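You operate a simulated robot arm through the tools that you are given. There is no shell and no other tool. Be economical: measure what you need, move in short steps, check, and stop when the job is done.

You are at the controls of a simulated robot arm. One attempt, no reset.

Task
Change the ring on the axle to the black one, then fit the cream roller and the red cap.
Fine: old ring into the silver tray.

It is judged by the outcome, as a careful person would: the job done as asked, and still so three seconds after it is handed in. It fails if anything else is knocked over, pushed out of place, dropped, spilled or broken. Lids that push on must go on centred and level and be pressed home; caps that screw on are set level and turned clockwise until they are tight.

Robot
A 6-joint arm with a two-finger parallel gripper, fixed in place. Base frame: the origin is at the foot of the arm, x ahead of it, y to its left, z up; the work surface is at about z = 0.5. Readings come in cm, rad, newtons and seconds.
With the tool pointing down near the work surface it reaches from about 18 to 46 cm from the base axis. Its first joint turns from -1.222 to 1.222 rad. Payload 1.9 kg.
The TCP is the grasp point between the finger pads, 2.3 cm short of the fingertips. In the tool frame z runs along the fingers and y along their closing line. The gripper opens to 9.4 cm. The fingers are 3.8 cm wide and 1 cm thick; the gripper's body (5.4 by 9.6 cm) begins 3.9 cm behind the TCP.
Orientation is that of the tool frame in the base frame, as a unit quaternion [w, x, y, z]. With the fingers straight down and closing along the base's y, the tool's x points along the base's -x, its y along +y and its z along -z.

Tools
- The arm moves only by the tool apply_moves. Its argument "increments" is a list of rows, each a list of 7 numbers: the closure, from 0 (fully open) to 1 (shut), then the shift along the base's x, y, z in units of 500 mm (1.0 is 500 mm), then the turn, a rotation vector about the base's x, y, z in units of 180 degrees (1.0 is 180 degrees). In form: [[grip, tx, ty, tz, ax, ay, az], ...]. A call has 1 to 10 rows; each row is the pose to reach, as a shift and turn from the pose commanded when the call began. A call with a number of a shift or a turn outside -1 to 1 is refused whole. Each row takes 0.2 s and may step no farther than 5 cm and 0.15 rad from the row before; otherwise, or with a gripper value out of range, the whole call is refused. Where a pose cannot be reached the arm comes as near as it can. A force on the tool above 40 N (or 10 N above the force at the start of the call, whichever is more), or a blocked arm, ends the call early, and 0.2 s more pass. The fingers move at their own pace (about 10.8 cm/s each) and stop on an object; they squeeze with about 33 N. The grip force told is the motor's: it shows also when the fingers shut on nothing. Time passes only in rows, and 0.2 s behind the last, so rows that repeat a pose let the fingers close. The reply holds the time, the measured pose of the TCP, the force on the tool along the base axes, the opening and the grip force, in the units named above and with some noise, with the torque about the TCP (base axes, N m) and any sound that the robot's microphone picked up.
- Cameras (640 x 400 px; columns grow to the right, rows downward): "scene" is fixed at [5.02, 30.48, 43.74]; the picture's right is [-0.81, -0.58, 0.00], its down [-0.25, 0.35, -0.90] and it looks along [0.52, -0.73, -0.43] (base axes); focal length 248 px, centre (320, 200). "wrist" rides on the gripper at [8.7, 1.6, -7.4] in the tool frame; the picture's right is [-0.18, 0.98, 0.00], its down [-0.58, -0.11, -0.81] and it looks along [-0.79, -0.15, 0.59] (tool axes); focal length 243 px, centre (320, 200). There is no depth. A picture from a camera that has moved, and an enlarged one, comes with that camera's place and axes in the base frame and with its lens.
- get_image(camera): a new picture of that camera. It takes no simulated time.
- inspect(camera, box): a new picture of the part [left, top, right, bottom] of that camera's present view, enlarged. It takes no simulated time.
- job_done(): hands the job in; it is judged then, once.

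Go step by step. Nothing tells you positions but the pictures and the camera data: compare them with the known pose of the tool, close in by small moves and look again before you grip or let go. The budget is 120 turns and 64 pictures, counting those below and the enlarged ones. Unless the task says otherwise, let go and move clear before handing in, and close with one line.

The tools are called after ">>>" as name(argument=value, ...) on one line, values as JSON. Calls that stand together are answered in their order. apply_moves: Moves the arm, as the interface text tells. Its arguments: {"type":"object","properties":{"increments":{"type":"array","items":{"type":"array","items":{"type":"number"}}}},"required":["increments"]} The other tools are called the same way: get_image (camera) takes a picture; inspect (camera, box) takes an enlarged picture of a part of a camera's view; job_done () hands the job in.

At the start:

```text
time: 0.0
tcp_pos: [24.91, 10.94, 31.45]
orientation: [0.0, 0.001, 1.0, 0.0]
contact_force: [-0.5, -0.3, 0.2]
wrist_torque: [0.02, 0.01, 0.06]
gripper_width: 9.4
grip_force: 0.1
```

scene: 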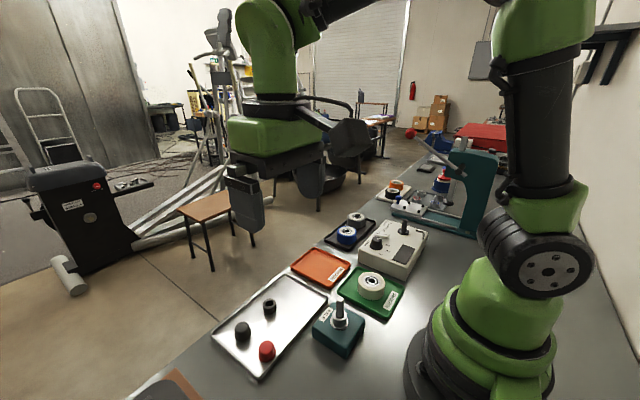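
wrist: 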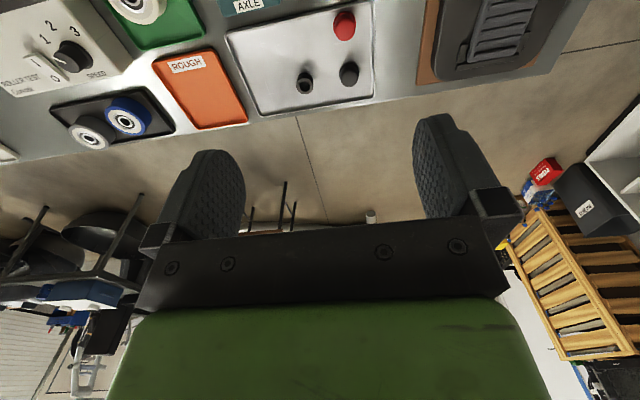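

I see an axle block (teal) with a post, a silver tray with two dark objects and a red cap, and a green tray with a cream roller. I'll look closer first.

>>> inspect(camera="scene", box=[200, 260, 420, 390])

>>> inspect(camera="scene", box=[300, 170, 520, 300])

>>> inspect(camera="wrist", box=[200, 0, 420, 130])

```text
2.91 times, centred on (310, 325) of scene
camera zoom: at [5.02, 30.48, 43.74], right [-0.81, -0.58, 0.0], down [-0.25, 0.35, -0.9], along [0.52, -0.73, -0.43], focal length 722 px, centre (349, -164)
```

zoom: 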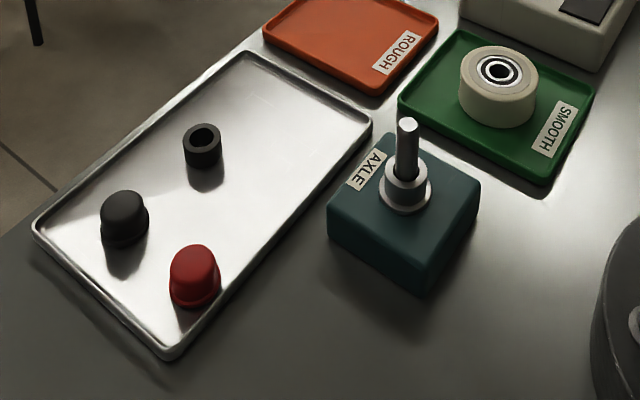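

```text
2.91 times, centred on (410, 235) of scene
camera zoom: at [5.02, 30.48, 43.74], right [-0.81, -0.58, 0.0], down [-0.25, 0.35, -0.9], along [0.52, -0.73, -0.43], focal length 722 px, centre (58, 98)
```

zoom: 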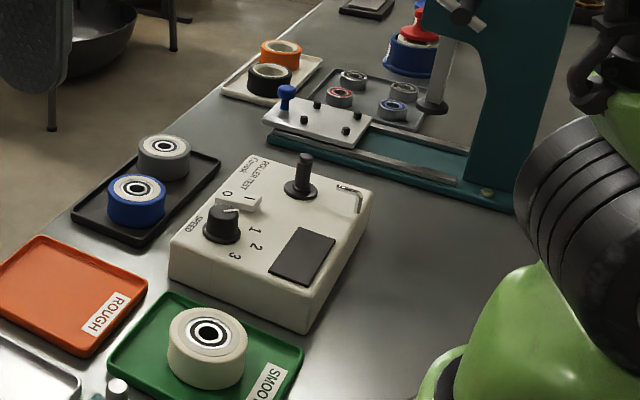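

```text
2.91 times, centred on (310, 65) of wrist
camera zoom: at [16.22, 12.54, 38.73], right [0.19, 0.98, 0.0], down [0.58, -0.11, 0.81], along [0.79, -0.15, -0.59], focal length 706 px, centre (349, 593)
```

zoom: 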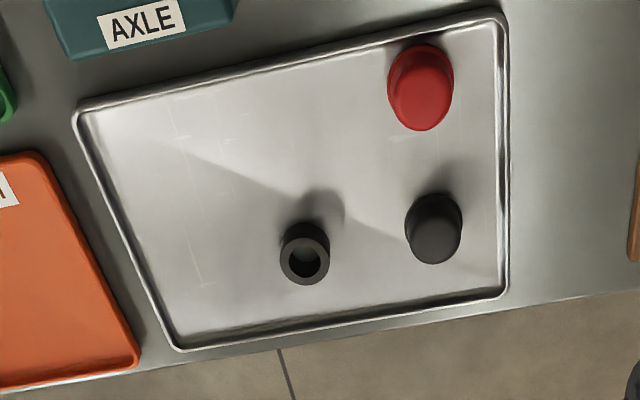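

The black ring sits at about (35.0, 6.4) and the axle at roughly (21, 2). I'll move above the axle for a close view.

>>> apply_moves(increments=[[0, -0.02, -0.045, -0.067, 0, 0, 0], [0, -0.04, -0.09, -0.134, 0, 0, 0], [0, -0.06, -0.135, -0.2, 0, 0, 0], [0, -0.078, -0.178, -0.268, 0, 0, 0], [0, -0.078, -0.178, -0.268, 0, 0, 0]])

>>> get_image(camera="wrist")

>>> inspect(camera="scene", box=[280, 270, 420, 380])

```text
time: 1.2
tcp_pos: [20.68, 1.94, 17.93]
orientation: [0.0, 0.001, 1.0, -0.001]
contact_force: [-0.5, -0.3, -0.6]
wrist_torque: [0.02, 0.02, -0.01]
gripper_width: 9.4
grip_force: 0.0
```

```text
58 pictures are left
camera wrist: at [12.09, 3.59, 25.17], right [0.19, 0.98, 0.0], down [0.58, -0.11, 0.81], along [0.79, -0.15, -0.59], focal length 243 px, centre (320, 200)
```

wrist: 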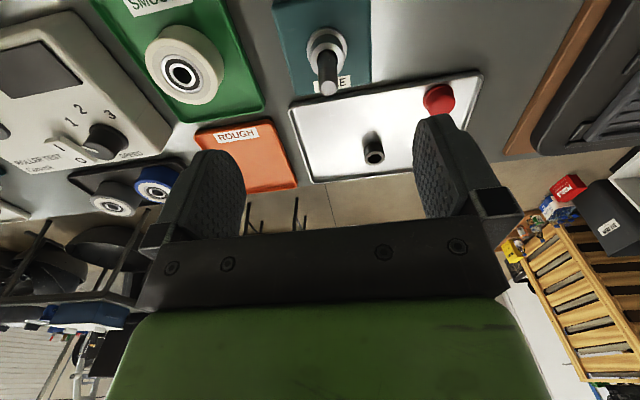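

```text
3.64 times, centred on (350, 325) of scene
camera zoom: at [5.02, 30.48, 43.74], right [-0.81, -0.58, 0.0], down [-0.25, 0.35, -0.9], along [0.52, -0.73, -0.43], focal length 902 px, centre (211, -254)
```

zoom: 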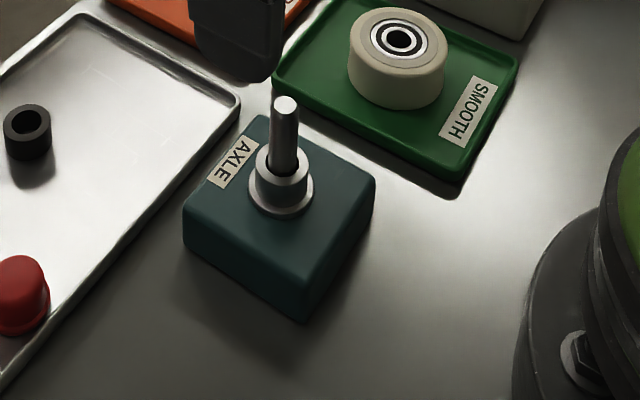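

>>> inspect(camera="wrist", box=[250, 0, 490, 170])

>>> inspect(camera="wrist", box=[110, 0, 270, 120])

```text
2.35 times, centred on (370, 85) of wrist
camera zoom: at [12.09, 3.59, 25.17], right [0.19, 0.98, 0.0], down [0.58, -0.11, 0.81], along [0.79, -0.15, -0.59], focal length 571 px, centre (202, 471)
```

zoom: 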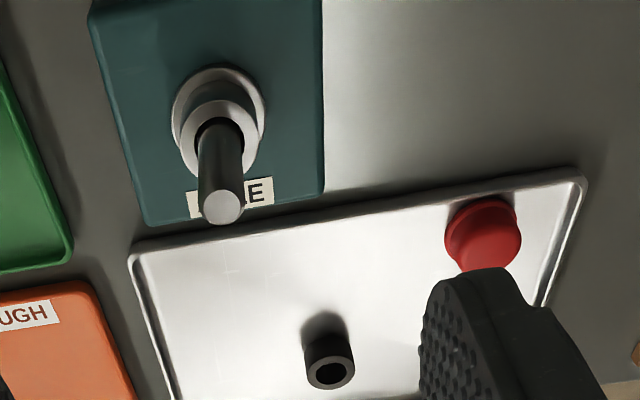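

```text
3.33 times, centred on (190, 60) of wrist
camera zoom: at [12.09, 3.59, 25.17], right [0.19, 0.98, 0.0], down [0.58, -0.11, 0.81], along [0.79, -0.15, -0.59], focal length 809 px, centre (753, 667)
```

zoom: 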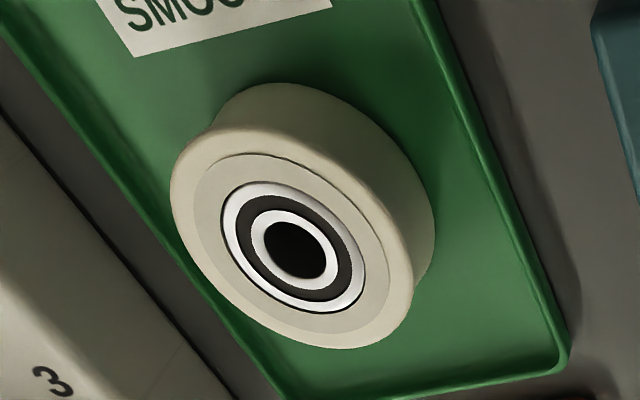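

Triangulating from both cameras: axle at about (20.6, 2.5), top z≈9.6, and old ring between z≈3.7 and 5.4. I'll line up over it, lower to just above the axle top and check.

>>> apply_moves(increments=[[0, -0.002, 0.012, -0.03, 0, 0, 0], [0, -0.002, 0.012, -0.08, 0, 0, 0], [0, -0.002, 0.012, -0.11, 0, 0, 0], [0, -0.002, 0.012, -0.11, 0, 0, 0]])

>>> get_image(camera="wrist")

>>> inspect(camera="scene", box=[280, 250, 420, 360])

```text
time: 2.2
tcp_pos: [20.75, 2.59, 12.47]
orientation: [0.0, 0.001, 1.0, 0.001]
contact_force: [-0.2, 0.1, -0.1]
wrist_torque: [0.01, 0.0, -0.01]
gripper_width: 9.39
grip_force: 0.0
```

```text
54 pictures are left
camera wrist: at [12.11, 4.21, 19.79], right [0.19, 0.98, 0.0], down [0.58, -0.11, 0.81], along [0.79, -0.15, -0.59], focal length 243 px, centre (320, 200)
```

wrist: 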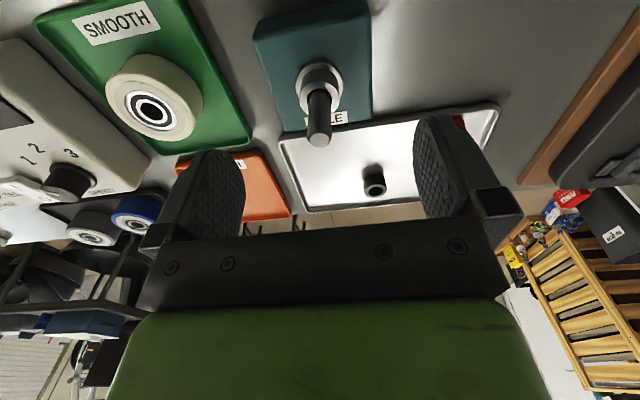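

```text
3.64 times, centred on (350, 305) of scene
camera zoom: at [5.02, 30.48, 43.74], right [-0.81, -0.58, 0.0], down [-0.25, 0.35, -0.9], along [0.52, -0.73, -0.43], focal length 902 px, centre (211, -182)
```

zoom: 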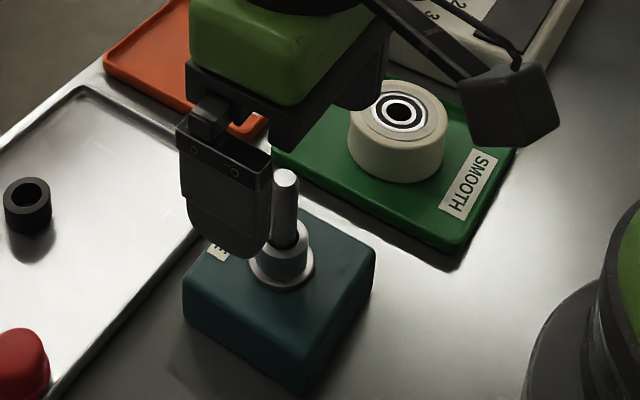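

>>> inspect(camera="wrist", box=[260, 50, 380, 160])

```text
3.64 times, centred on (320, 105) of wrist
camera zoom: at [12.11, 4.21, 19.79], right [0.19, 0.98, 0.0], down [0.58, -0.11, 0.81], along [0.79, -0.15, -0.59], focal length 882 px, centre (320, 546)
```

zoom: 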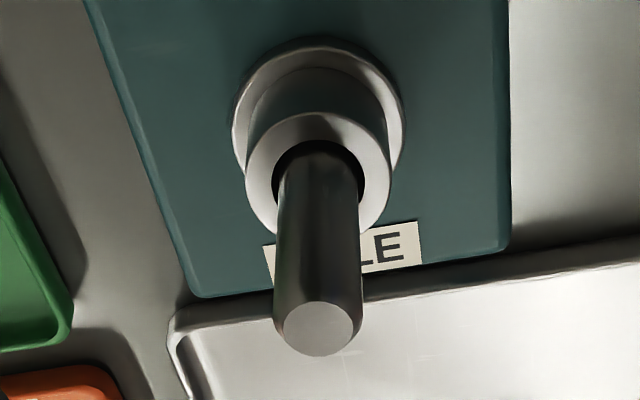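

Refined: axle at (20.6, 2.58), top z≈9.4, old ring z 3.5–5.3, washer below it. I'll descend with the tips just above the washer and close.

>>> apply_moves(increments=[[0, -0.002, 0, -0.04, 0, 0, 0], [0, -0.002, 0, -0.08, 0, 0, 0], [0, -0.002, 0, -0.11, 0, 0, 0], [0, -0.002, 0, -0.126, 0, 0, 0], [0, -0.002, 0, -0.126, 0, 0, 0]])

>>> inspect(camera="scene", box=[280, 260, 420, 370])

```text
time: 3.4
tcp_pos: [20.75, 2.6, 6.1]
orientation: [0.0, 0.001, 1.0, -0.001]
contact_force: [0.5, 0.3, -0.4]
wrist_torque: [-0.01, -0.03, 0.01]
gripper_width: 9.39
grip_force: 0.0
```

```text
3.64 times, centred on (350, 315) of scene
camera zoom: at [5.02, 30.48, 43.74], right [-0.81, -0.58, 0.0], down [-0.25, 0.35, -0.9], along [0.52, -0.73, -0.43], focal length 902 px, centre (211, -218)
```

zoom: 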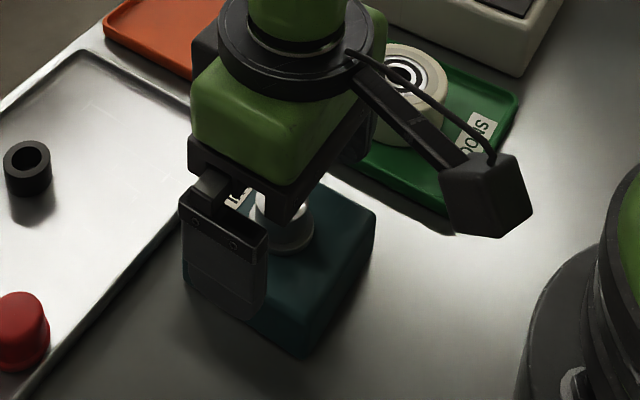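

No contact; the fingers straddle the ring. Closing now.

>>> apply_moves(increments=[[1, 0, 0, 0, 0, 0, 0], [1, 0, 0, 0, 0, 0, 0], [1, 0, 0, 0, 0, 0, 0]])

>>> get_image(camera="wrist")

```text
time: 4.2
tcp_pos: [20.73, 2.66, 6.14]
orientation: [0.0, 0.001, 1.0, 0.001]
contact_force: [0.2, 0.3, 0.0]
wrist_torque: [0.02, 0.02, -0.01]
gripper_width: 2.57
grip_force: 32.8
```

```text
50 pictures are left
camera wrist: at [12.09, 4.22, 13.46], right [0.19, 0.98, 0.0], down [0.58, -0.11, 0.81], along [0.79, -0.15, -0.59], focal length 243 px, centre (320, 200)
```

wrist: 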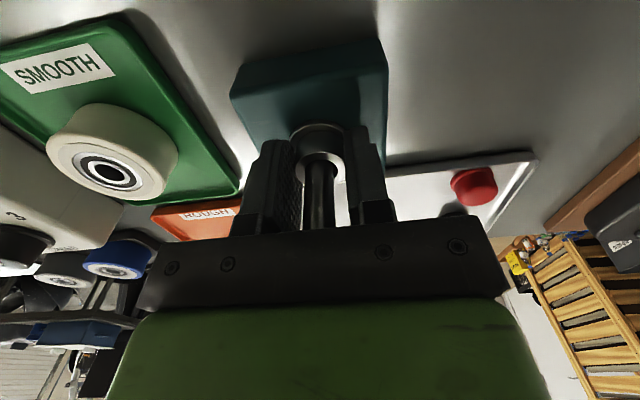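

The ring is gripped (2.57 cm wide) with no side force. Lifting straight up.

>>> apply_moves(increments=[[1, 0, 0, 0.02, 0, 0, 0], [1, 0, 0, 0.05, 0, 0, 0], [1, 0, 0, 0.09, 0, 0, 0], [1, 0, 0, 0.13, 0, 0, 0], [1, 0, 0, 0.16, 0, 0, 0], [1, 0, 0, 0.16, 0, 0, 0]])

>>> get_image(camera="wrist")

```text
time: 5.6
tcp_pos: [20.81, 2.66, 14.11]
orientation: [0.001, 0.0, 1.0, 0.0]
contact_force: [0.1, -1.1, 0.3]
wrist_torque: [0.02, -0.01, 0.03]
gripper_width: 0.0
grip_force: 32.8
```

```text
49 pictures are left
camera wrist: at [12.13, 4.3, 21.44], right [0.18, 0.98, 0.0], down [0.58, -0.11, 0.81], along [0.79, -0.15, -0.59], focal length 243 px, centre (320, 200)
```

wrist: 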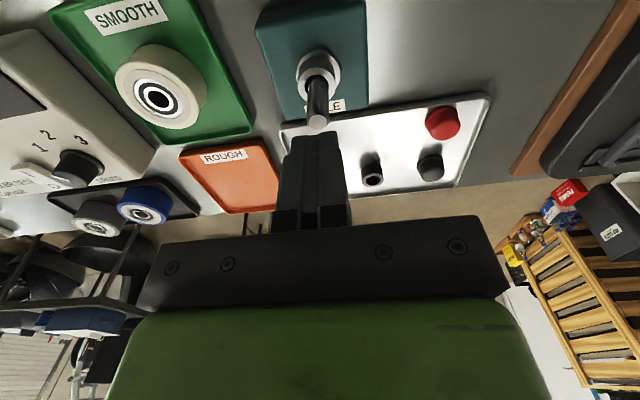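

The ring slipped out during the lift. I'll look at what state it is in.

>>> inspect(camera="wrist", box=[260, 30, 380, 140])

>>> inspect(camera="scene", box=[300, 280, 380, 350])

```text
3.64 times, centred on (320, 85) of wrist
camera zoom: at [12.13, 4.3, 21.44], right [0.18, 0.98, 0.0], down [0.58, -0.11, 0.81], along [0.79, -0.15, -0.59], focal length 882 px, centre (320, 618)
```

zoom: 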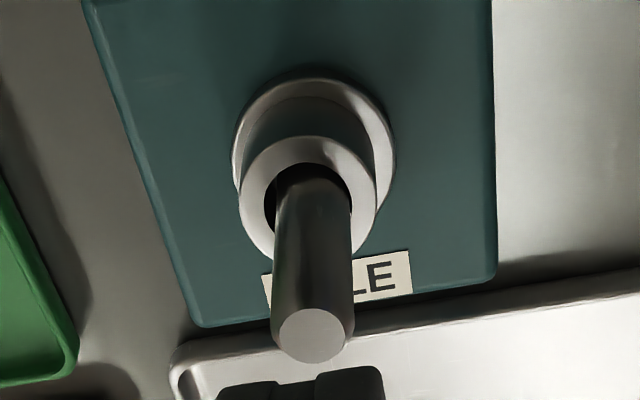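

```text
5.71 times, centred on (340, 315) of scene
camera zoom: at [5.02, 30.48, 43.74], right [-0.81, -0.58, 0.0], down [-0.25, 0.35, -0.9], along [0.52, -0.73, -0.43], focal length 1418 px, centre (206, -457)
```

zoom: 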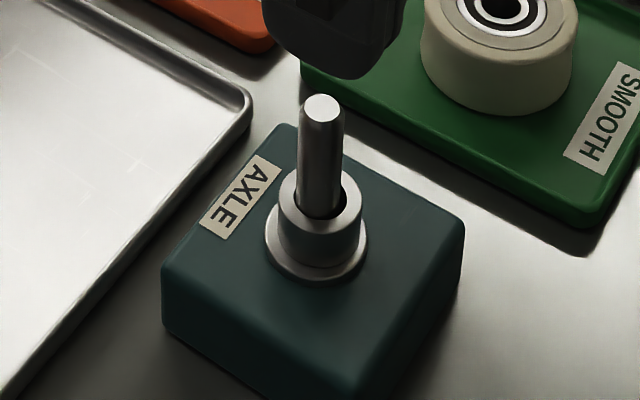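

The ring is loose on the axle and simply slipped out of the fingertips. I'll go back down slightly lower with a modest opening and check for contact.

>>> apply_moves(increments=[[0.5, -0.003, 0, -0.03, 0, 0, 0], [0.5, -0.003, 0, -0.08, 0, 0, 0], [0.5, -0.003, 0, -0.13, 0, 0, 0], [0.5, -0.003, 0, -0.16, 0, 0, 0], [0.5, -0.003, 0, -0.164, 0, 0, 0], [0.5, -0.003, 0, -0.168, 0, 0, 0], [0.5, -0.003, 0, -0.168, 0, 0, 0]])

>>> inspect(camera="wrist", box=[240, 100, 400, 230])

>>> inspect(camera="scene", box=[300, 280, 380, 350])

```text
time: 7.2
tcp_pos: [20.51, 2.54, 5.88]
orientation: [0.0, 0.001, 1.0, 0.0]
contact_force: [-0.5, 0.7, -0.2]
wrist_torque: [0.0, 0.02, 0.01]
gripper_width: 4.72
grip_force: 0.0
```

```text
3.08 times, centred on (320, 165) of wrist
camera zoom: at [11.87, 4.22, 13.07], right [0.19, 0.98, 0.0], down [0.58, -0.11, 0.81], along [0.79, -0.15, -0.59], focal length 746 px, centre (320, 308)
```

zoom: 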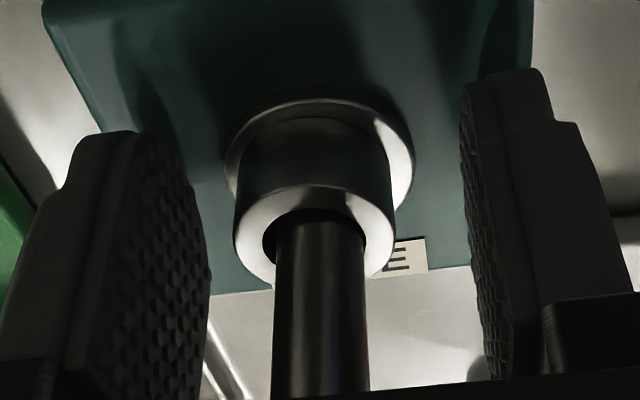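

```text
5.71 times, centred on (340, 315) of scene
camera zoom: at [5.02, 30.48, 43.74], right [-0.81, -0.58, 0.0], down [-0.25, 0.35, -0.9], along [0.52, -0.73, -0.43], focal length 1418 px, centre (206, -457)
```

zoom: 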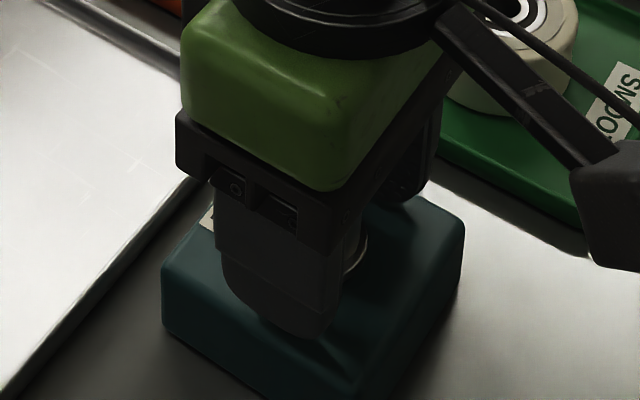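

The ring lies well between the pads. Closing, then a slow short lift with checks.

>>> apply_moves(increments=[[1, 0, 0, 0, 0, 0, 0], [1, 0, 0, 0, 0, 0, 0], [1, 0, 0, 0, 0, 0, 0], [1, 0, 0, 0.006, 0, 0, 0], [1, 0, 0, 0.012, 0, 0, 0], [1, 0, 0, 0.018, 0, 0, 0], [1, 0, 0, 0.018, 0, 0, 0]])

>>> inspect(camera="wrist", box=[240, 100, 400, 230])

```text
time: 7.8
tcp_pos: [20.58, 2.58, 5.78]
orientation: [0.0, 0.003, 1.0, 0.0]
contact_force: [0.4, -6.1, 2.4]
wrist_torque: [-0.41, 0.0, 0.14]
gripper_width: 3.22
grip_force: 45.4
stopped in row 2: the force on the tool passed its limit at 42 N (the readings are from after the stop); the commanded pose is now the measured one
```

```text
3.08 times, centred on (320, 165) of wrist
camera zoom: at [11.89, 4.18, 13.07], right [0.19, 0.98, 0.0], down [0.58, -0.11, 0.81], along [0.79, -0.15, -0.59], focal length 746 px, centre (320, 308)
```

zoom: 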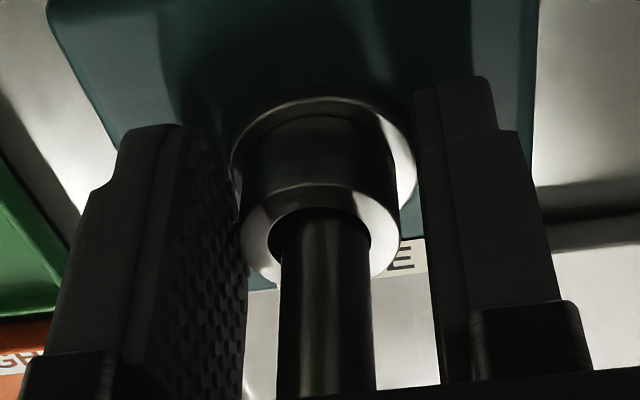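

The fingers hit the flange below (3.2 cm), so tips must be a little higher. I'll open, raise 3 mm, grip again and lift just a few millimetres while reading the force.

>>> apply_moves(increments=[[0.55, 0, 0, 0, 0, 0, 0], [0.55, 0, 0, 0.004, 0, 0, 0], [0.55, 0, 0, 0.005, 0, 0, 0], [0.55, 0, 0, 0.005, 0, 0, 0], [1, 0, 0, 0.005, 0, 0, 0], [1, 0, 0, 0.005, 0, 0, 0], [1, 0, 0, 0.005, 0, 0, 0]])

```text
time: 9.4
tcp_pos: [20.4, 2.35, 5.98]
orientation: [-0.001, 0.004, 1.0, 0.0]
contact_force: [-0.5, 0.5, 2.8]
wrist_torque: [0.04, -0.02, 0.0]
gripper_width: 2.42
grip_force: 33.0
```

Gripped at 2.42 cm. Now a slow lift.

>>> apply_moves(increments=[[1, 0, 0, 0.004, 0, 0, 0], [1, 0, 0, 0.008, 0, 0, 0], [1, 0, 0, 0.012, 0, 0, 0], [1, 0, 0, 0.012, 0, 0, 0]])

>>> inspect(camera="wrist", box=[240, 100, 400, 230])

```text
time: 10.4
tcp_pos: [20.44, 2.57, 6.56]
orientation: [0.0, 0.004, 1.0, 0.0]
contact_force: [0.9, 0.3, -0.4]
wrist_torque: [0.01, 0.0, 0.01]
gripper_width: 2.4
grip_force: 33.1
```

```text
3.08 times, centred on (320, 165) of wrist
camera zoom: at [11.93, 4.19, 13.93], right [0.19, 0.98, 0.0], down [0.58, -0.11, 0.81], along [0.79, -0.15, -0.59], focal length 746 px, centre (320, 308)
```

zoom: 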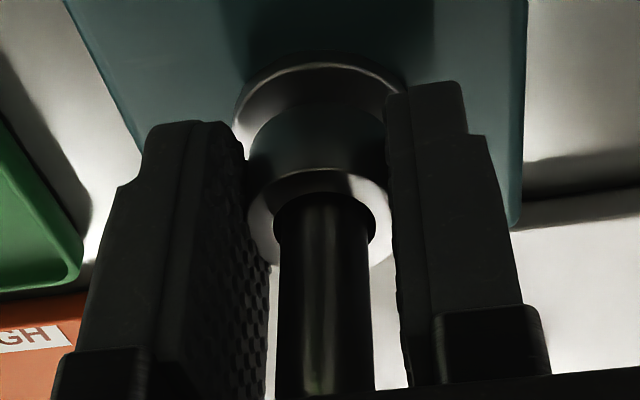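

The ring is rising with the gripper. Continuing steadily.

>>> apply_moves(increments=[[1, 0, 0, 0.008, 0, 0, 0], [1, 0, 0, 0.016, 0, 0, 0], [1, 0, 0, 0.024, 0, 0, 0], [1, 0, 0, 0.032, 0, 0, 0], [1, 0, 0, 0.04, 0, 0, 0], [1, 0, 0, 0.048, 0, 0, 0], [1, 0, 0, 0.056, 0, 0, 0], [1, 0, 0, 0.064, 0, 0, 0], [1, 0, 0, 0.072, 0, 0, 0], [1, 0, 0, 0.08, 0, 0, 0]])

>>> inspect(camera="wrist", box=[240, 60, 400, 230])

```text
time: 12.6
tcp_pos: [20.51, 2.51, 10.69]
orientation: [0.0, 0.004, 1.0, 0.0]
contact_force: [-0.1, -0.3, -0.3]
wrist_torque: [0.01, -0.03, 0.0]
gripper_width: 2.41
grip_force: 32.8
```

```text
2.35 times, centred on (320, 145) of wrist
camera zoom: at [11.9, 4.19, 17.94], right [0.19, 0.98, 0.0], down [0.58, -0.11, 0.81], along [0.79, -0.15, -0.59], focal length 571 px, centre (320, 329)
```

zoom: 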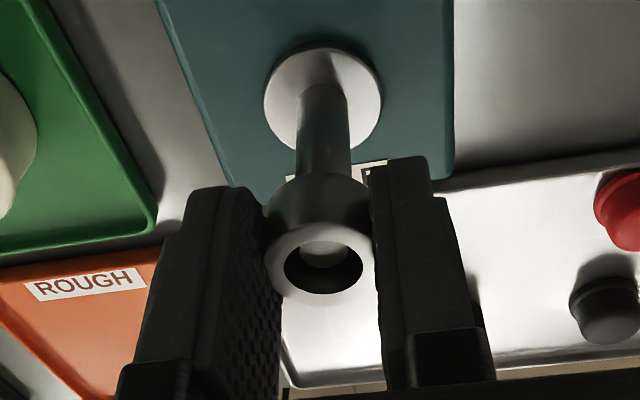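

Ring is nearly off the axle. Lift clear and carry it to the empty corner of the silver tray, around (31, 1).

>>> apply_moves(increments=[[1, 0, 0, 0.02, 0, 0, 0], [1, 0, 0, 0.04, 0, 0, 0], [1, 0, 0, 0.06, 0, 0, 0], [1, 0.05, -0.008, 0.06, 0, 0, 0], [1, 0.11, -0.016, 0.06, 0, 0, 0], [1, 0.17, -0.024, 0.06, 0, 0, 0], [1, 0.21, -0.03, 0.05, 0, 0, 0], [1, 0.21, -0.03, 0.0, 0, 0, 0], [1, 0.21, -0.03, -0.06, 0, 0, 0], [1, 0.21, -0.03, -0.11, 0, 0, 0]])

>>> get_image(camera="wrist")

>>> inspect(camera="scene", box=[200, 250, 360, 370])

```text
time: 14.8
tcp_pos: [31.05, 0.96, 4.97]
orientation: [0.0, 0.004, 1.0, 0.0]
contact_force: [0.5, -0.8, -0.2]
wrist_torque: [0.02, 0.0, 0.0]
gripper_width: 2.38
grip_force: 33.1
```

```text
41 pictures are left
camera wrist: at [22.36, 2.61, 12.35], right [0.19, 0.98, 0.0], down [0.58, -0.11, 0.81], along [0.79, -0.15, -0.59], focal length 243 px, centre (320, 200)
```

wrist: 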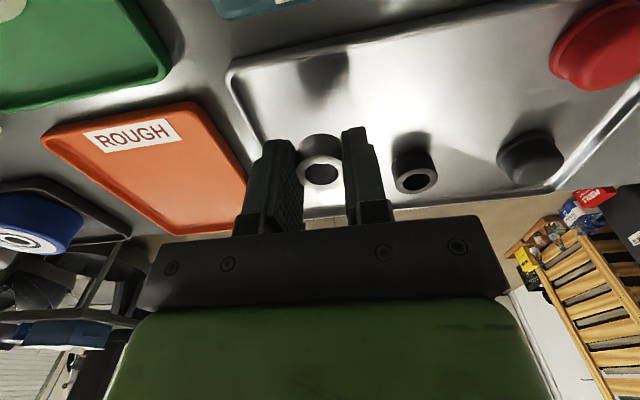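

```text
3.33 times, centred on (280, 310) of scene
camera zoom: at [5.02, 30.48, 43.74], right [-0.81, -0.58, 0.0], down [-0.25, 0.35, -0.9], along [0.52, -0.73, -0.43], focal length 827 px, centre (453, -167)
```

zoom: 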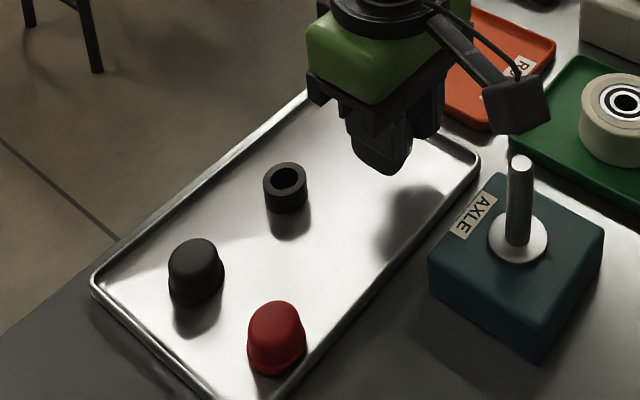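

Position is clear. Lowering gently toward the tray floor.

>>> apply_moves(increments=[[1, 0, 0, -0.012, 0, 0, 0], [1, 0, 0, -0.024, 0, 0, 0], [1, 0, 0, -0.03, 0, 0, 0], [1, 0, 0, -0.032, 0, 0, 0], [1, 0, 0, -0.032, 0, 0, 0]])

>>> inspect(camera="wrist", box=[240, 80, 440, 220])

```text
time: 16.0
tcp_pos: [31.17, 0.99, 3.4]
orientation: [0.0, 0.004, 1.0, 0.001]
contact_force: [-0.6, -1.0, -0.5]
wrist_torque: [0.01, 0.02, -0.02]
gripper_width: 2.39
grip_force: 33.4
```

```text
2.86 times, centred on (340, 150) of wrist
camera zoom: at [22.47, 2.63, 10.77], right [0.19, 0.98, 0.0], down [0.58, -0.11, 0.81], along [0.79, -0.15, -0.59], focal length 693 px, centre (263, 343)
```

zoom: 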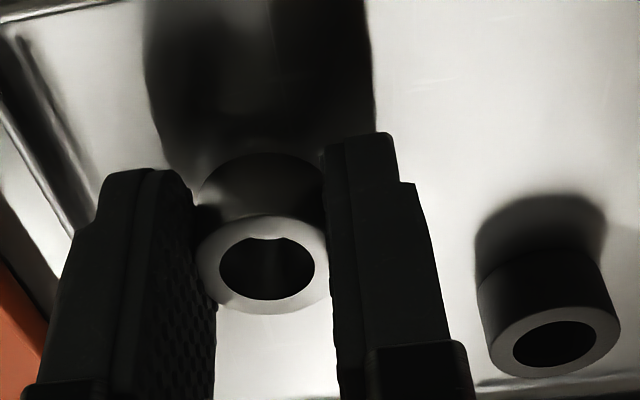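

>>> apply_moves(increments=[[1, 0, 0, -0.002, 0, 0, 0], [1, 0, 0, -0.004, 0, 0, 0], [1, 0, 0, -0.004, 0, 0, 0]])

```text
time: 16.8
tcp_pos: [31.08, 0.98, 3.38]
orientation: [-0.001, 0.003, 1.0, 0.0]
contact_force: [0.2, -0.8, -0.5]
wrist_torque: [0.0, 0.01, -0.02]
gripper_width: 2.38
grip_force: 32.6
```

>>> apply_moves(increments=[[1, 0, 0, -0.002, 0, 0, 0], [1, 0, 0, -0.004, 0, 0, 0], [1, 0, 0, -0.004, 0, 0, 0]])

```text
time: 17.6
tcp_pos: [31.11, 0.94, 3.23]
orientation: [0.0, 0.004, 1.0, 0.0]
contact_force: [0.3, -0.2, 0.0]
wrist_torque: [0.0, 0.01, 0.01]
gripper_width: 2.41
grip_force: 33.1
```

>>> apply_moves(increments=[[1, 0, 0, -0.002, 0, 0, 0], [1, 0, 0, -0.004, 0, 0, 0], [1, 0, 0, -0.004, 0, 0, 0]])

>>> inspect(camera="wrist", box=[240, 80, 440, 220])

```text
time: 18.4
tcp_pos: [31.08, 1.03, 2.9]
orientation: [0.001, 0.004, 1.0, 0.0]
contact_force: [-7.7, -6.0, 24.5]
wrist_torque: [-0.2, 0.04, -0.09]
gripper_width: 2.39
grip_force: 33.2
```

```text
2.86 times, centred on (340, 150) of wrist
camera zoom: at [22.43, 2.69, 10.27], right [0.19, 0.98, 0.0], down [0.58, -0.11, 0.81], along [0.79, -0.15, -0.59], focal length 693 px, centre (263, 343)
```

zoom: 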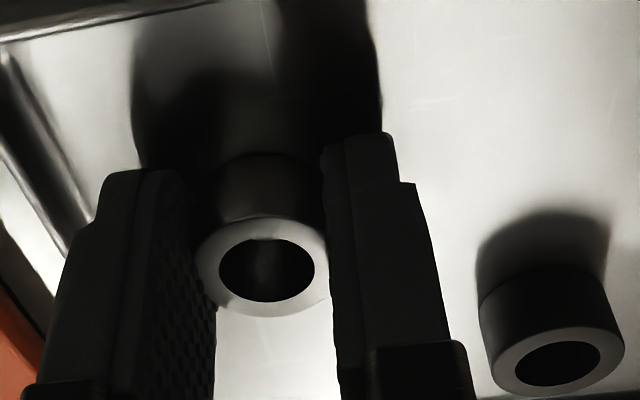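

Contact with the tray (24 N). Ease up slightly, open and rise.

>>> apply_moves(increments=[[1, 0, 0, 0.002, 0, 0, 0], [0.6, 0, 0, 0.002, 0, 0, 0], [0.4, 0, 0, 0.003, 0, 0, 0], [0.4, 0, 0, 0.02, 0, 0, 0], [0.4, 0, 0, 0.08, 0, 0, 0], [0.4, 0, 0, 0.12, 0, 0, 0]])

>>> get_image(camera="wrist")

```text
time: 19.8
tcp_pos: [31.08, 1.05, 8.81]
orientation: [0.0, 0.004, 1.0, 0.001]
contact_force: [0.0, 0.5, -0.6]
wrist_torque: [0.0, 0.01, 0.01]
gripper_width: 5.66
grip_force: 0.0
```

```text
37 pictures are left
camera wrist: at [22.52, 2.73, 16.23], right [0.19, 0.98, 0.0], down [0.58, -0.11, 0.81], along [0.79, -0.15, -0.59], focal length 243 px, centre (320, 200)
```

wrist: 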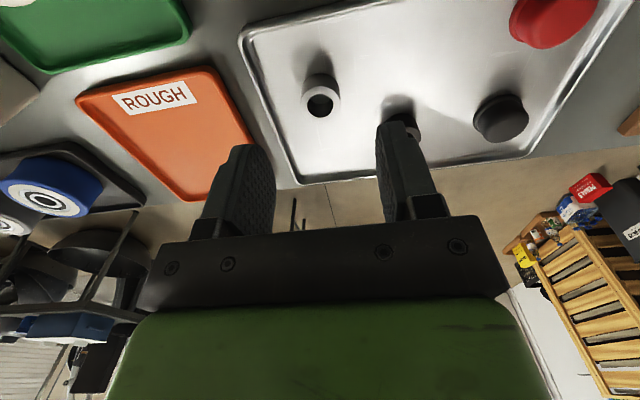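

Old ring stands in the silver tray. Now over to the black ring, at about (34.8, 6.35).

>>> apply_moves(increments=[[0.4, 0.037, 0.053, 0, 0, 0, 0], [0.4, 0.074, 0.106, 0, 0, 0, 0], [0.4, 0.074, 0.106, -0.04, 0, 0, 0], [0.4, 0.074, 0.106, -0.05, 0, 0, 0], [0.4, 0.074, 0.106, -0.05, 0, 0, 0]])

>>> inspect(camera="wrist", box=[220, 60, 420, 220])

```text
time: 21.0
tcp_pos: [34.64, 6.34, 6.28]
orientation: [0.0, 0.003, 1.0, 0.001]
contact_force: [-0.3, -1.2, 0.1]
wrist_torque: [0.03, 0.01, 0.0]
gripper_width: 5.66
grip_force: 0.0
```

```text
2.50 times, centred on (320, 140) of wrist
camera zoom: at [26.08, 7.98, 13.72], right [0.19, 0.98, 0.0], down [0.58, -0.11, 0.81], along [0.79, -0.15, -0.59], focal length 606 px, centre (320, 350)
```

zoom: 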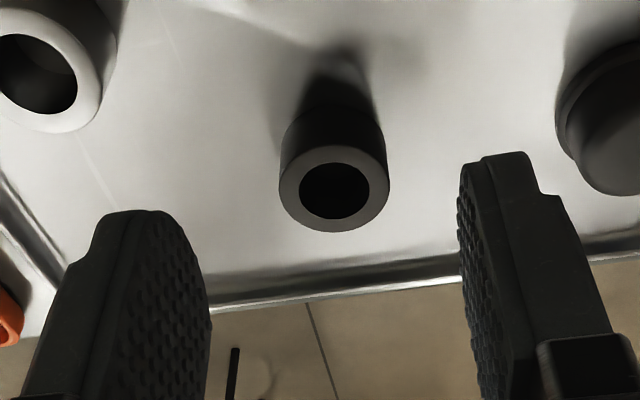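

>>> apply_moves(increments=[[0.4, 0.007, 0.004, -0.02, 0, 0, 0], [0.4, 0.007, 0.004, -0.045, 0, 0, 0], [0.4, 0.007, 0.004, -0.058, 0, 0, 0], [0.4, 0.007, 0.004, -0.058, 0, 0, 0]])

>>> inspect(camera="wrist", box=[240, 80, 440, 220])

```text
time: 22.0
tcp_pos: [35.09, 6.58, 3.5]
orientation: [0.0, 0.003, 1.0, 0.0]
contact_force: [-0.1, 0.3, 0.1]
wrist_torque: [-0.01, -0.02, 0.0]
gripper_width: 5.63
grip_force: 0.0
```

```text
2.86 times, centred on (340, 150) of wrist
camera zoom: at [26.47, 8.21, 10.79], right [0.19, 0.98, 0.0], down [0.58, -0.11, 0.81], along [0.79, -0.15, -0.59], focal length 693 px, centre (263, 343)
```

zoom: 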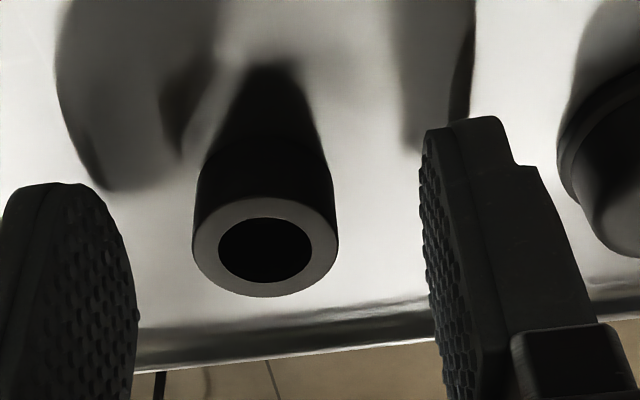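

The ring is centred between the pads, matching how the old one sat. Lower 3.5 mm, close, and lift slowly.

>>> apply_moves(increments=[[0.4, 0, 0, -0.004, 0, 0, 0], [0.4, 0, 0, -0.007, 0, 0, 0], [1, 0, 0, -0.007, 0, 0, 0], [1, 0, 0, -0.007, 0, 0, 0], [1, 0, 0, -0.007, 0, 0, 0], [1, 0, 0, -0.007, 0, 0, 0], [1, 0, 0, 0, 0, 0, 0], [1, 0, 0, 0.01, 0, 0, 0], [1, 0, 0, 0.02, 0, 0, 0]])

>>> inspect(camera="wrist", box=[240, 80, 440, 220])

```text
time: 24.0
tcp_pos: [35.09, 6.48, 4.55]
orientation: [0.0, 0.003, 1.0, 0.0]
contact_force: [-0.5, 1.1, 0.0]
wrist_torque: [-0.03, 0.02, -0.01]
gripper_width: 2.25
grip_force: 33.7
```

```text
2.86 times, centred on (340, 150) of wrist
camera zoom: at [26.5, 8.19, 11.9], right [0.19, 0.98, 0.0], down [0.58, -0.11, 0.81], along [0.79, -0.15, -0.59], focal length 693 px, centre (263, 343)
```

zoom: 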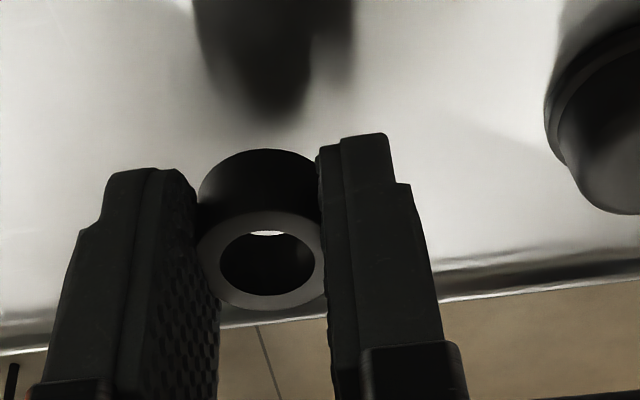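

Black ring in hand. Lift and carry it over the axle.

>>> apply_moves(increments=[[1, 0, 0, 0.06, 0, 0, 0], [1, 0, 0, 0.12, 0, 0, 0], [1, 0, 0, 0.18, 0, 0, 0], [1, -0.07, -0.02, 0.18, 0, 0, 0], [1, -0.15, -0.04, 0.18, 0, 0, 0], [1, -0.22, -0.06, 0.18, 0, 0, 0], [1, -0.29, -0.079, 0.18, 0, 0, 0], [1, -0.29, -0.079, 0.165, 0, 0, 0], [1, -0.29, -0.079, 0.165, 0, 0, 0]])

>>> inspect(camera="wrist", box=[240, 60, 400, 230])

>>> inspect(camera="scene", box=[290, 250, 390, 340])

```text
time: 26.0
tcp_pos: [20.56, 2.37, 12.69]
orientation: [0.0, 0.005, 1.0, 0.0]
contact_force: [-0.4, 0.1, -0.5]
wrist_torque: [-0.03, -0.03, 0.0]
gripper_width: 2.28
grip_force: 32.9
```

```text
2.35 times, centred on (320, 145) of wrist
camera zoom: at [11.97, 4.11, 20.09], right [0.19, 0.98, 0.0], down [0.58, -0.11, 0.81], along [0.79, -0.15, -0.59], focal length 571 px, centre (320, 329)
```

zoom: 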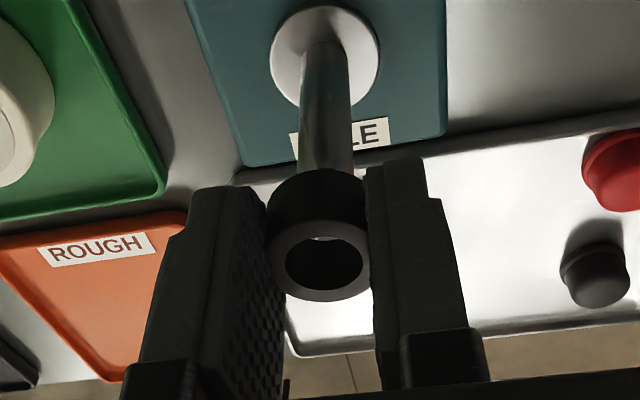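

```text
4.44 times, centred on (340, 295) of scene
camera zoom: at [5.02, 30.48, 43.74], right [-0.81, -0.58, 0.0], down [-0.25, 0.35, -0.9], along [0.52, -0.73, -0.43], focal length 1103 px, centre (231, -222)
```

zoom: 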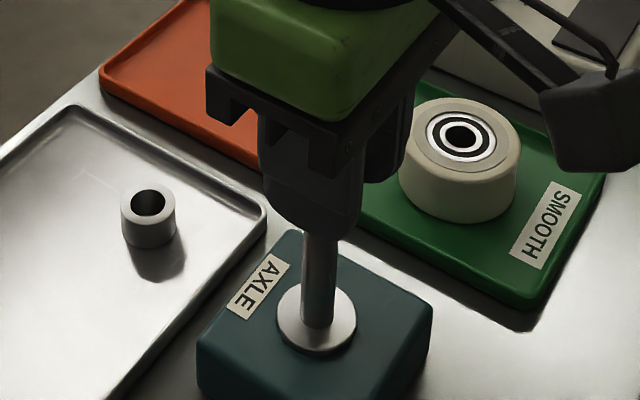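

The axle lies about 1.4 mm further in +y than the ring. I'll shift, come down to just above the axle top and check through the bore.

>>> apply_moves(increments=[[1, 0, 0.003, 0, 0, 0, 0], [1, 0, 0.003, -0.008, 0, 0, 0], [1, 0, 0.003, -0.013, 0, 0, 0], [1, 0, 0.003, -0.013, 0, 0, 0]])

>>> inspect(camera="wrist", box=[270, 100, 370, 200])

```text
time: 27.0
tcp_pos: [20.61, 2.78, 11.99]
orientation: [0.0, 0.003, 1.0, -0.001]
contact_force: [0.4, 0.3, 0.2]
wrist_torque: [0.02, 0.03, 0.05]
gripper_width: 2.28
grip_force: 32.5
```

```text
4.00 times, centred on (320, 150) of wrist
camera zoom: at [11.92, 4.38, 19.39], right [0.19, 0.98, 0.0], down [0.58, -0.11, 0.81], along [0.79, -0.15, -0.59], focal length 970 px, centre (320, 400)
```

zoom: 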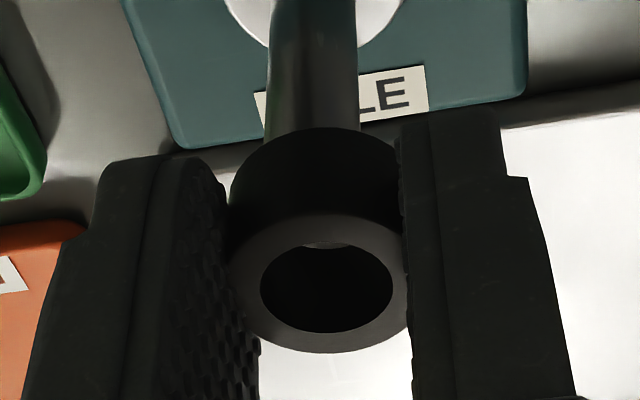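

Roughly 1 mm too far in +y now; correct slightly and descend in small steps, watching the force.

>>> apply_moves(increments=[[1, 0, -0.0016, 0, 0, 0, 0], [1, 0, -0.0016, -0.004, 0, 0, 0], [1, 0, -0.0016, -0.008, 0, 0, 0], [1, 0, -0.0016, -0.012, 0, 0, 0], [1, 0, -0.0016, -0.014, 0, 0, 0]])

>>> inspect(camera="wrist", box=[270, 100, 370, 200])

```text
time: 28.2
tcp_pos: [20.55, 2.55, 11.39]
orientation: [0.001, 0.003, 1.0, 0.0]
contact_force: [-0.2, 1.3, -1.0]
wrist_torque: [-0.04, 0.0, -0.02]
gripper_width: 2.31
grip_force: 33.5
```

```text
4.00 times, centred on (320, 150) of wrist
camera zoom: at [11.97, 4.31, 18.7], right [0.19, 0.98, 0.0], down [0.58, -0.11, 0.81], along [0.79, -0.15, -0.59], focal length 970 px, centre (320, 400)
```

zoom: 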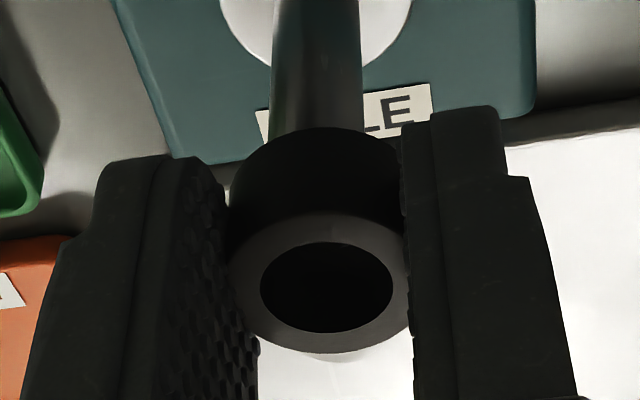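

>>> apply_moves(increments=[[1, 0, 0, -0.004, 0, 0, 0], [1, 0, 0, -0.008, 0, 0, 0], [1, 0, 0, -0.012, 0, 0, 0], [1, 0, 0, -0.012, 0, 0, 0]])

>>> inspect(camera="wrist", box=[270, 100, 370, 200])

>>> inspect(camera="scene", box=[300, 270, 380, 340])

```text
time: 29.2
tcp_pos: [20.66, 2.64, 10.64]
orientation: [0.0, 0.004, 1.0, 0.001]
contact_force: [-0.2, -0.8, 0.3]
wrist_torque: [-0.02, -0.01, 0.03]
gripper_width: 2.32
grip_force: 33.1
```

```text
4.00 times, centred on (320, 150) of wrist
camera zoom: at [11.98, 4.31, 18.04], right [0.19, 0.98, 0.0], down [0.58, -0.11, 0.81], along [0.79, -0.15, -0.59], focal length 970 px, centre (320, 400)
```

zoom: 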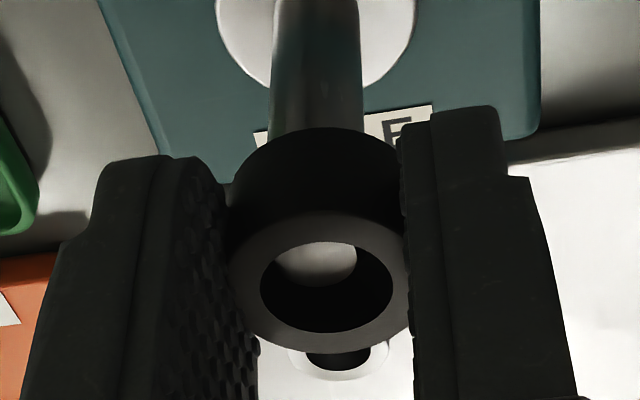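

```text
5.71 times, centred on (340, 305) of scene
camera zoom: at [5.02, 30.48, 43.74], right [-0.81, -0.58, 0.0], down [-0.25, 0.35, -0.9], along [0.52, -0.73, -0.43], focal length 1418 px, centre (206, -400)
```

zoom: 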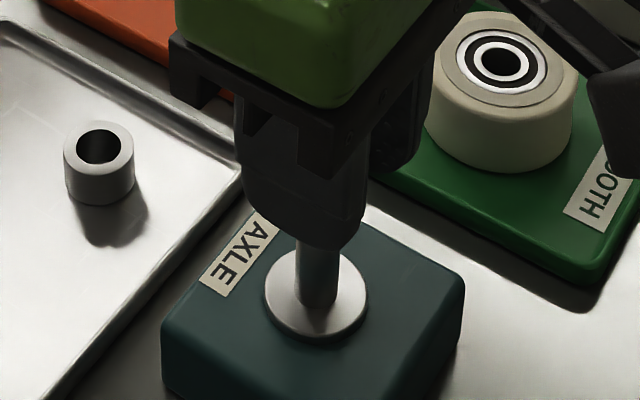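

The axle is inside the bore, about 1 mm off in y. Adjust and slide the ring down.

>>> apply_moves(increments=[[1, 0, -0.002, 0, 0, 0, 0], [1, 0, -0.002, -0.012, 0, 0, 0], [1, 0, -0.002, -0.024, 0, 0, 0], [1, 0, -0.002, -0.036, 0, 0, 0], [1, 0, -0.002, -0.048, 0, 0, 0], [1, 0, -0.002, -0.06, 0, 0, 0], [1, 0, -0.002, -0.072, 0, 0, 0], [1, 0, -0.002, -0.082, 0, 0, 0], [1, 0, -0.002, -0.082, 0, 0, 0]])

>>> inspect(camera="wrist", box=[240, 80, 400, 220])

```text
time: 31.2
tcp_pos: [20.65, 2.52, 6.67]
orientation: [0.001, 0.004, 1.0, 0.0]
contact_force: [-0.4, 0.3, -0.5]
wrist_torque: [0.02, 0.0, -0.02]
gripper_width: 2.29
grip_force: 32.9
```

```text
2.86 times, centred on (320, 150) of wrist
camera zoom: at [12.04, 4.15, 14.03], right [0.19, 0.98, 0.0], down [0.58, -0.11, 0.81], along [0.79, -0.15, -0.59], focal length 693 px, centre (320, 343)
```

zoom: 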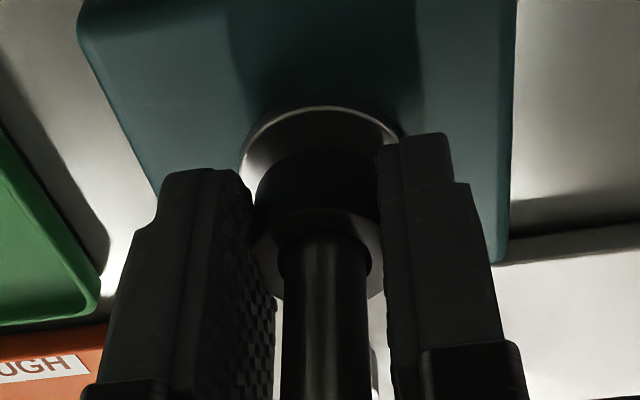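

Sliding freely. Lower the last ~0.6 cm in small steps.

>>> apply_moves(increments=[[1, 0, 0, -0.004, 0, 0, 0], [1, 0, 0, -0.007, 0, 0, 0], [1, 0, 0, -0.009, 0, 0, 0], [1, 0, 0, -0.009, 0, 0, 0]])

```text
time: 32.2
tcp_pos: [20.53, 2.42, 6.29]
orientation: [-0.001, 0.003, 1.0, 0.001]
contact_force: [-0.9, 0.4, -0.9]
wrist_torque: [0.01, -0.01, 0.0]
gripper_width: 2.33
grip_force: 32.8
```

>>> apply_moves(increments=[[1, 0, 0, -0.002, 0, 0, 0], [1, 0, 0, -0.004, 0, 0, 0], [1, 0, 0, -0.004, 0, 0, 0]])

```text
time: 33.0
tcp_pos: [20.65, 2.46, 6.1]
orientation: [0.001, 0.003, 1.0, -0.001]
contact_force: [-0.6, 3.1, 26.2]
wrist_torque: [0.06, -0.09, -0.02]
gripper_width: 2.29
grip_force: 32.9
```

Seated on the flange (26 N). Release and rise.

>>> apply_moves(increments=[[1, 0, 0, 0.002, 0, 0, 0], [0.6, 0, 0, 0.003, 0, 0, 0], [0.4, 0, 0, 0.004, 0, 0, 0], [0.4, 0, 0, 0.02, 0, 0, 0], [0.2, 0, 0, 0.08, 0, 0, 0], [0, 0, 0, 0.14, 0, 0, 0], [0, 0, 0, 0.16, 0, 0, 0], [0, 0, 0, 0.16, 0, 0, 0]])

>>> inspect(camera="wrist", box=[260, 30, 380, 140])

>>> inspect(camera="scene", box=[300, 260, 420, 350])

```text
time: 34.8
tcp_pos: [20.47, 2.5, 14.19]
orientation: [0.0, 0.003, 1.0, -0.001]
contact_force: [0.4, -0.2, 0.0]
wrist_torque: [0.0, 0.0, 0.02]
gripper_width: 9.4
grip_force: 0.1
```

```text
3.64 times, centred on (320, 85) of wrist
camera zoom: at [11.91, 4.16, 21.41], right [0.19, 0.98, 0.0], down [0.58, -0.11, 0.81], along [0.79, -0.15, -0.59], focal length 882 px, centre (320, 618)
```

zoom: 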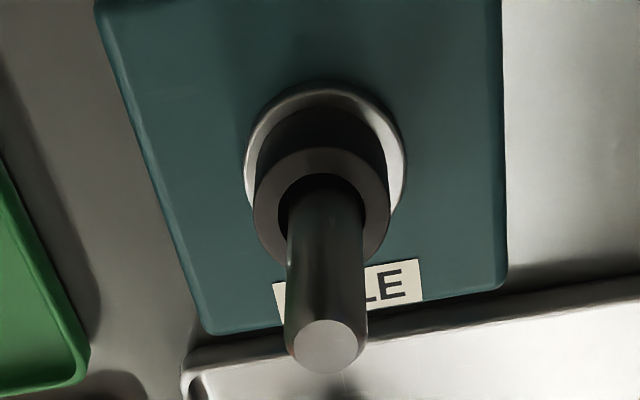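

```text
4.44 times, centred on (360, 305) of scene
camera zoom: at [5.02, 30.48, 43.74], right [-0.81, -0.58, 0.0], down [-0.25, 0.35, -0.9], along [0.52, -0.73, -0.43], focal length 1103 px, centre (142, -267)
```

zoom: 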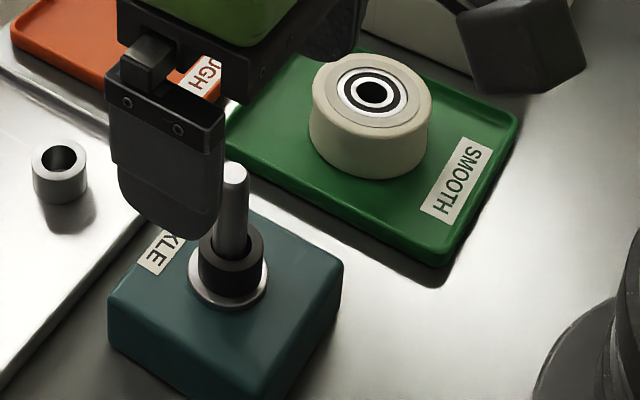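

Black ring seated flat. Next the cream roller at about (20.0, −9.95), top z≈4.2; I'll move over it with the fingers 7.2 cm apart so they stay inside the tray rims.

>>> apply_moves(increments=[[0.234, -0.003, -0.08, 0, 0, 0, 0], [0.234, -0.006, -0.17, 0, 0, 0, 0], [0.234, -0.009, -0.249, 0, 0, 0, 0], [0.234, -0.009, -0.249, -0.06, 0, 0, 0], [0.234, -0.009, -0.249, -0.1, 0, 0, 0], [0.234, -0.009, -0.249, -0.1, 0, 0, 0]])

>>> get_image(camera="wrist")

```text
time: 36.2
tcp_pos: [20.24, -9.95, 9.02]
orientation: [0.0, 0.004, 1.0, 0.0]
contact_force: [0.9, -0.1, -0.2]
wrist_torque: [0.01, 0.01, -0.03]
gripper_width: 7.18
grip_force: 0.2
```

```text
24 pictures are left
camera wrist: at [11.55, -8.27, 16.25], right [0.19, 0.98, 0.0], down [0.58, -0.11, 0.81], along [0.79, -0.15, -0.59], focal length 243 px, centre (320, 200)
```

wrist: 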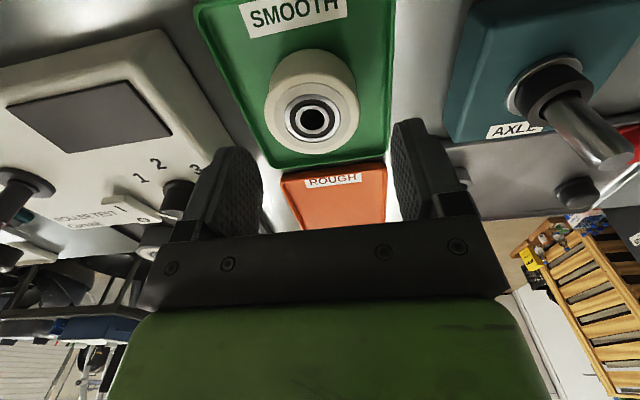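

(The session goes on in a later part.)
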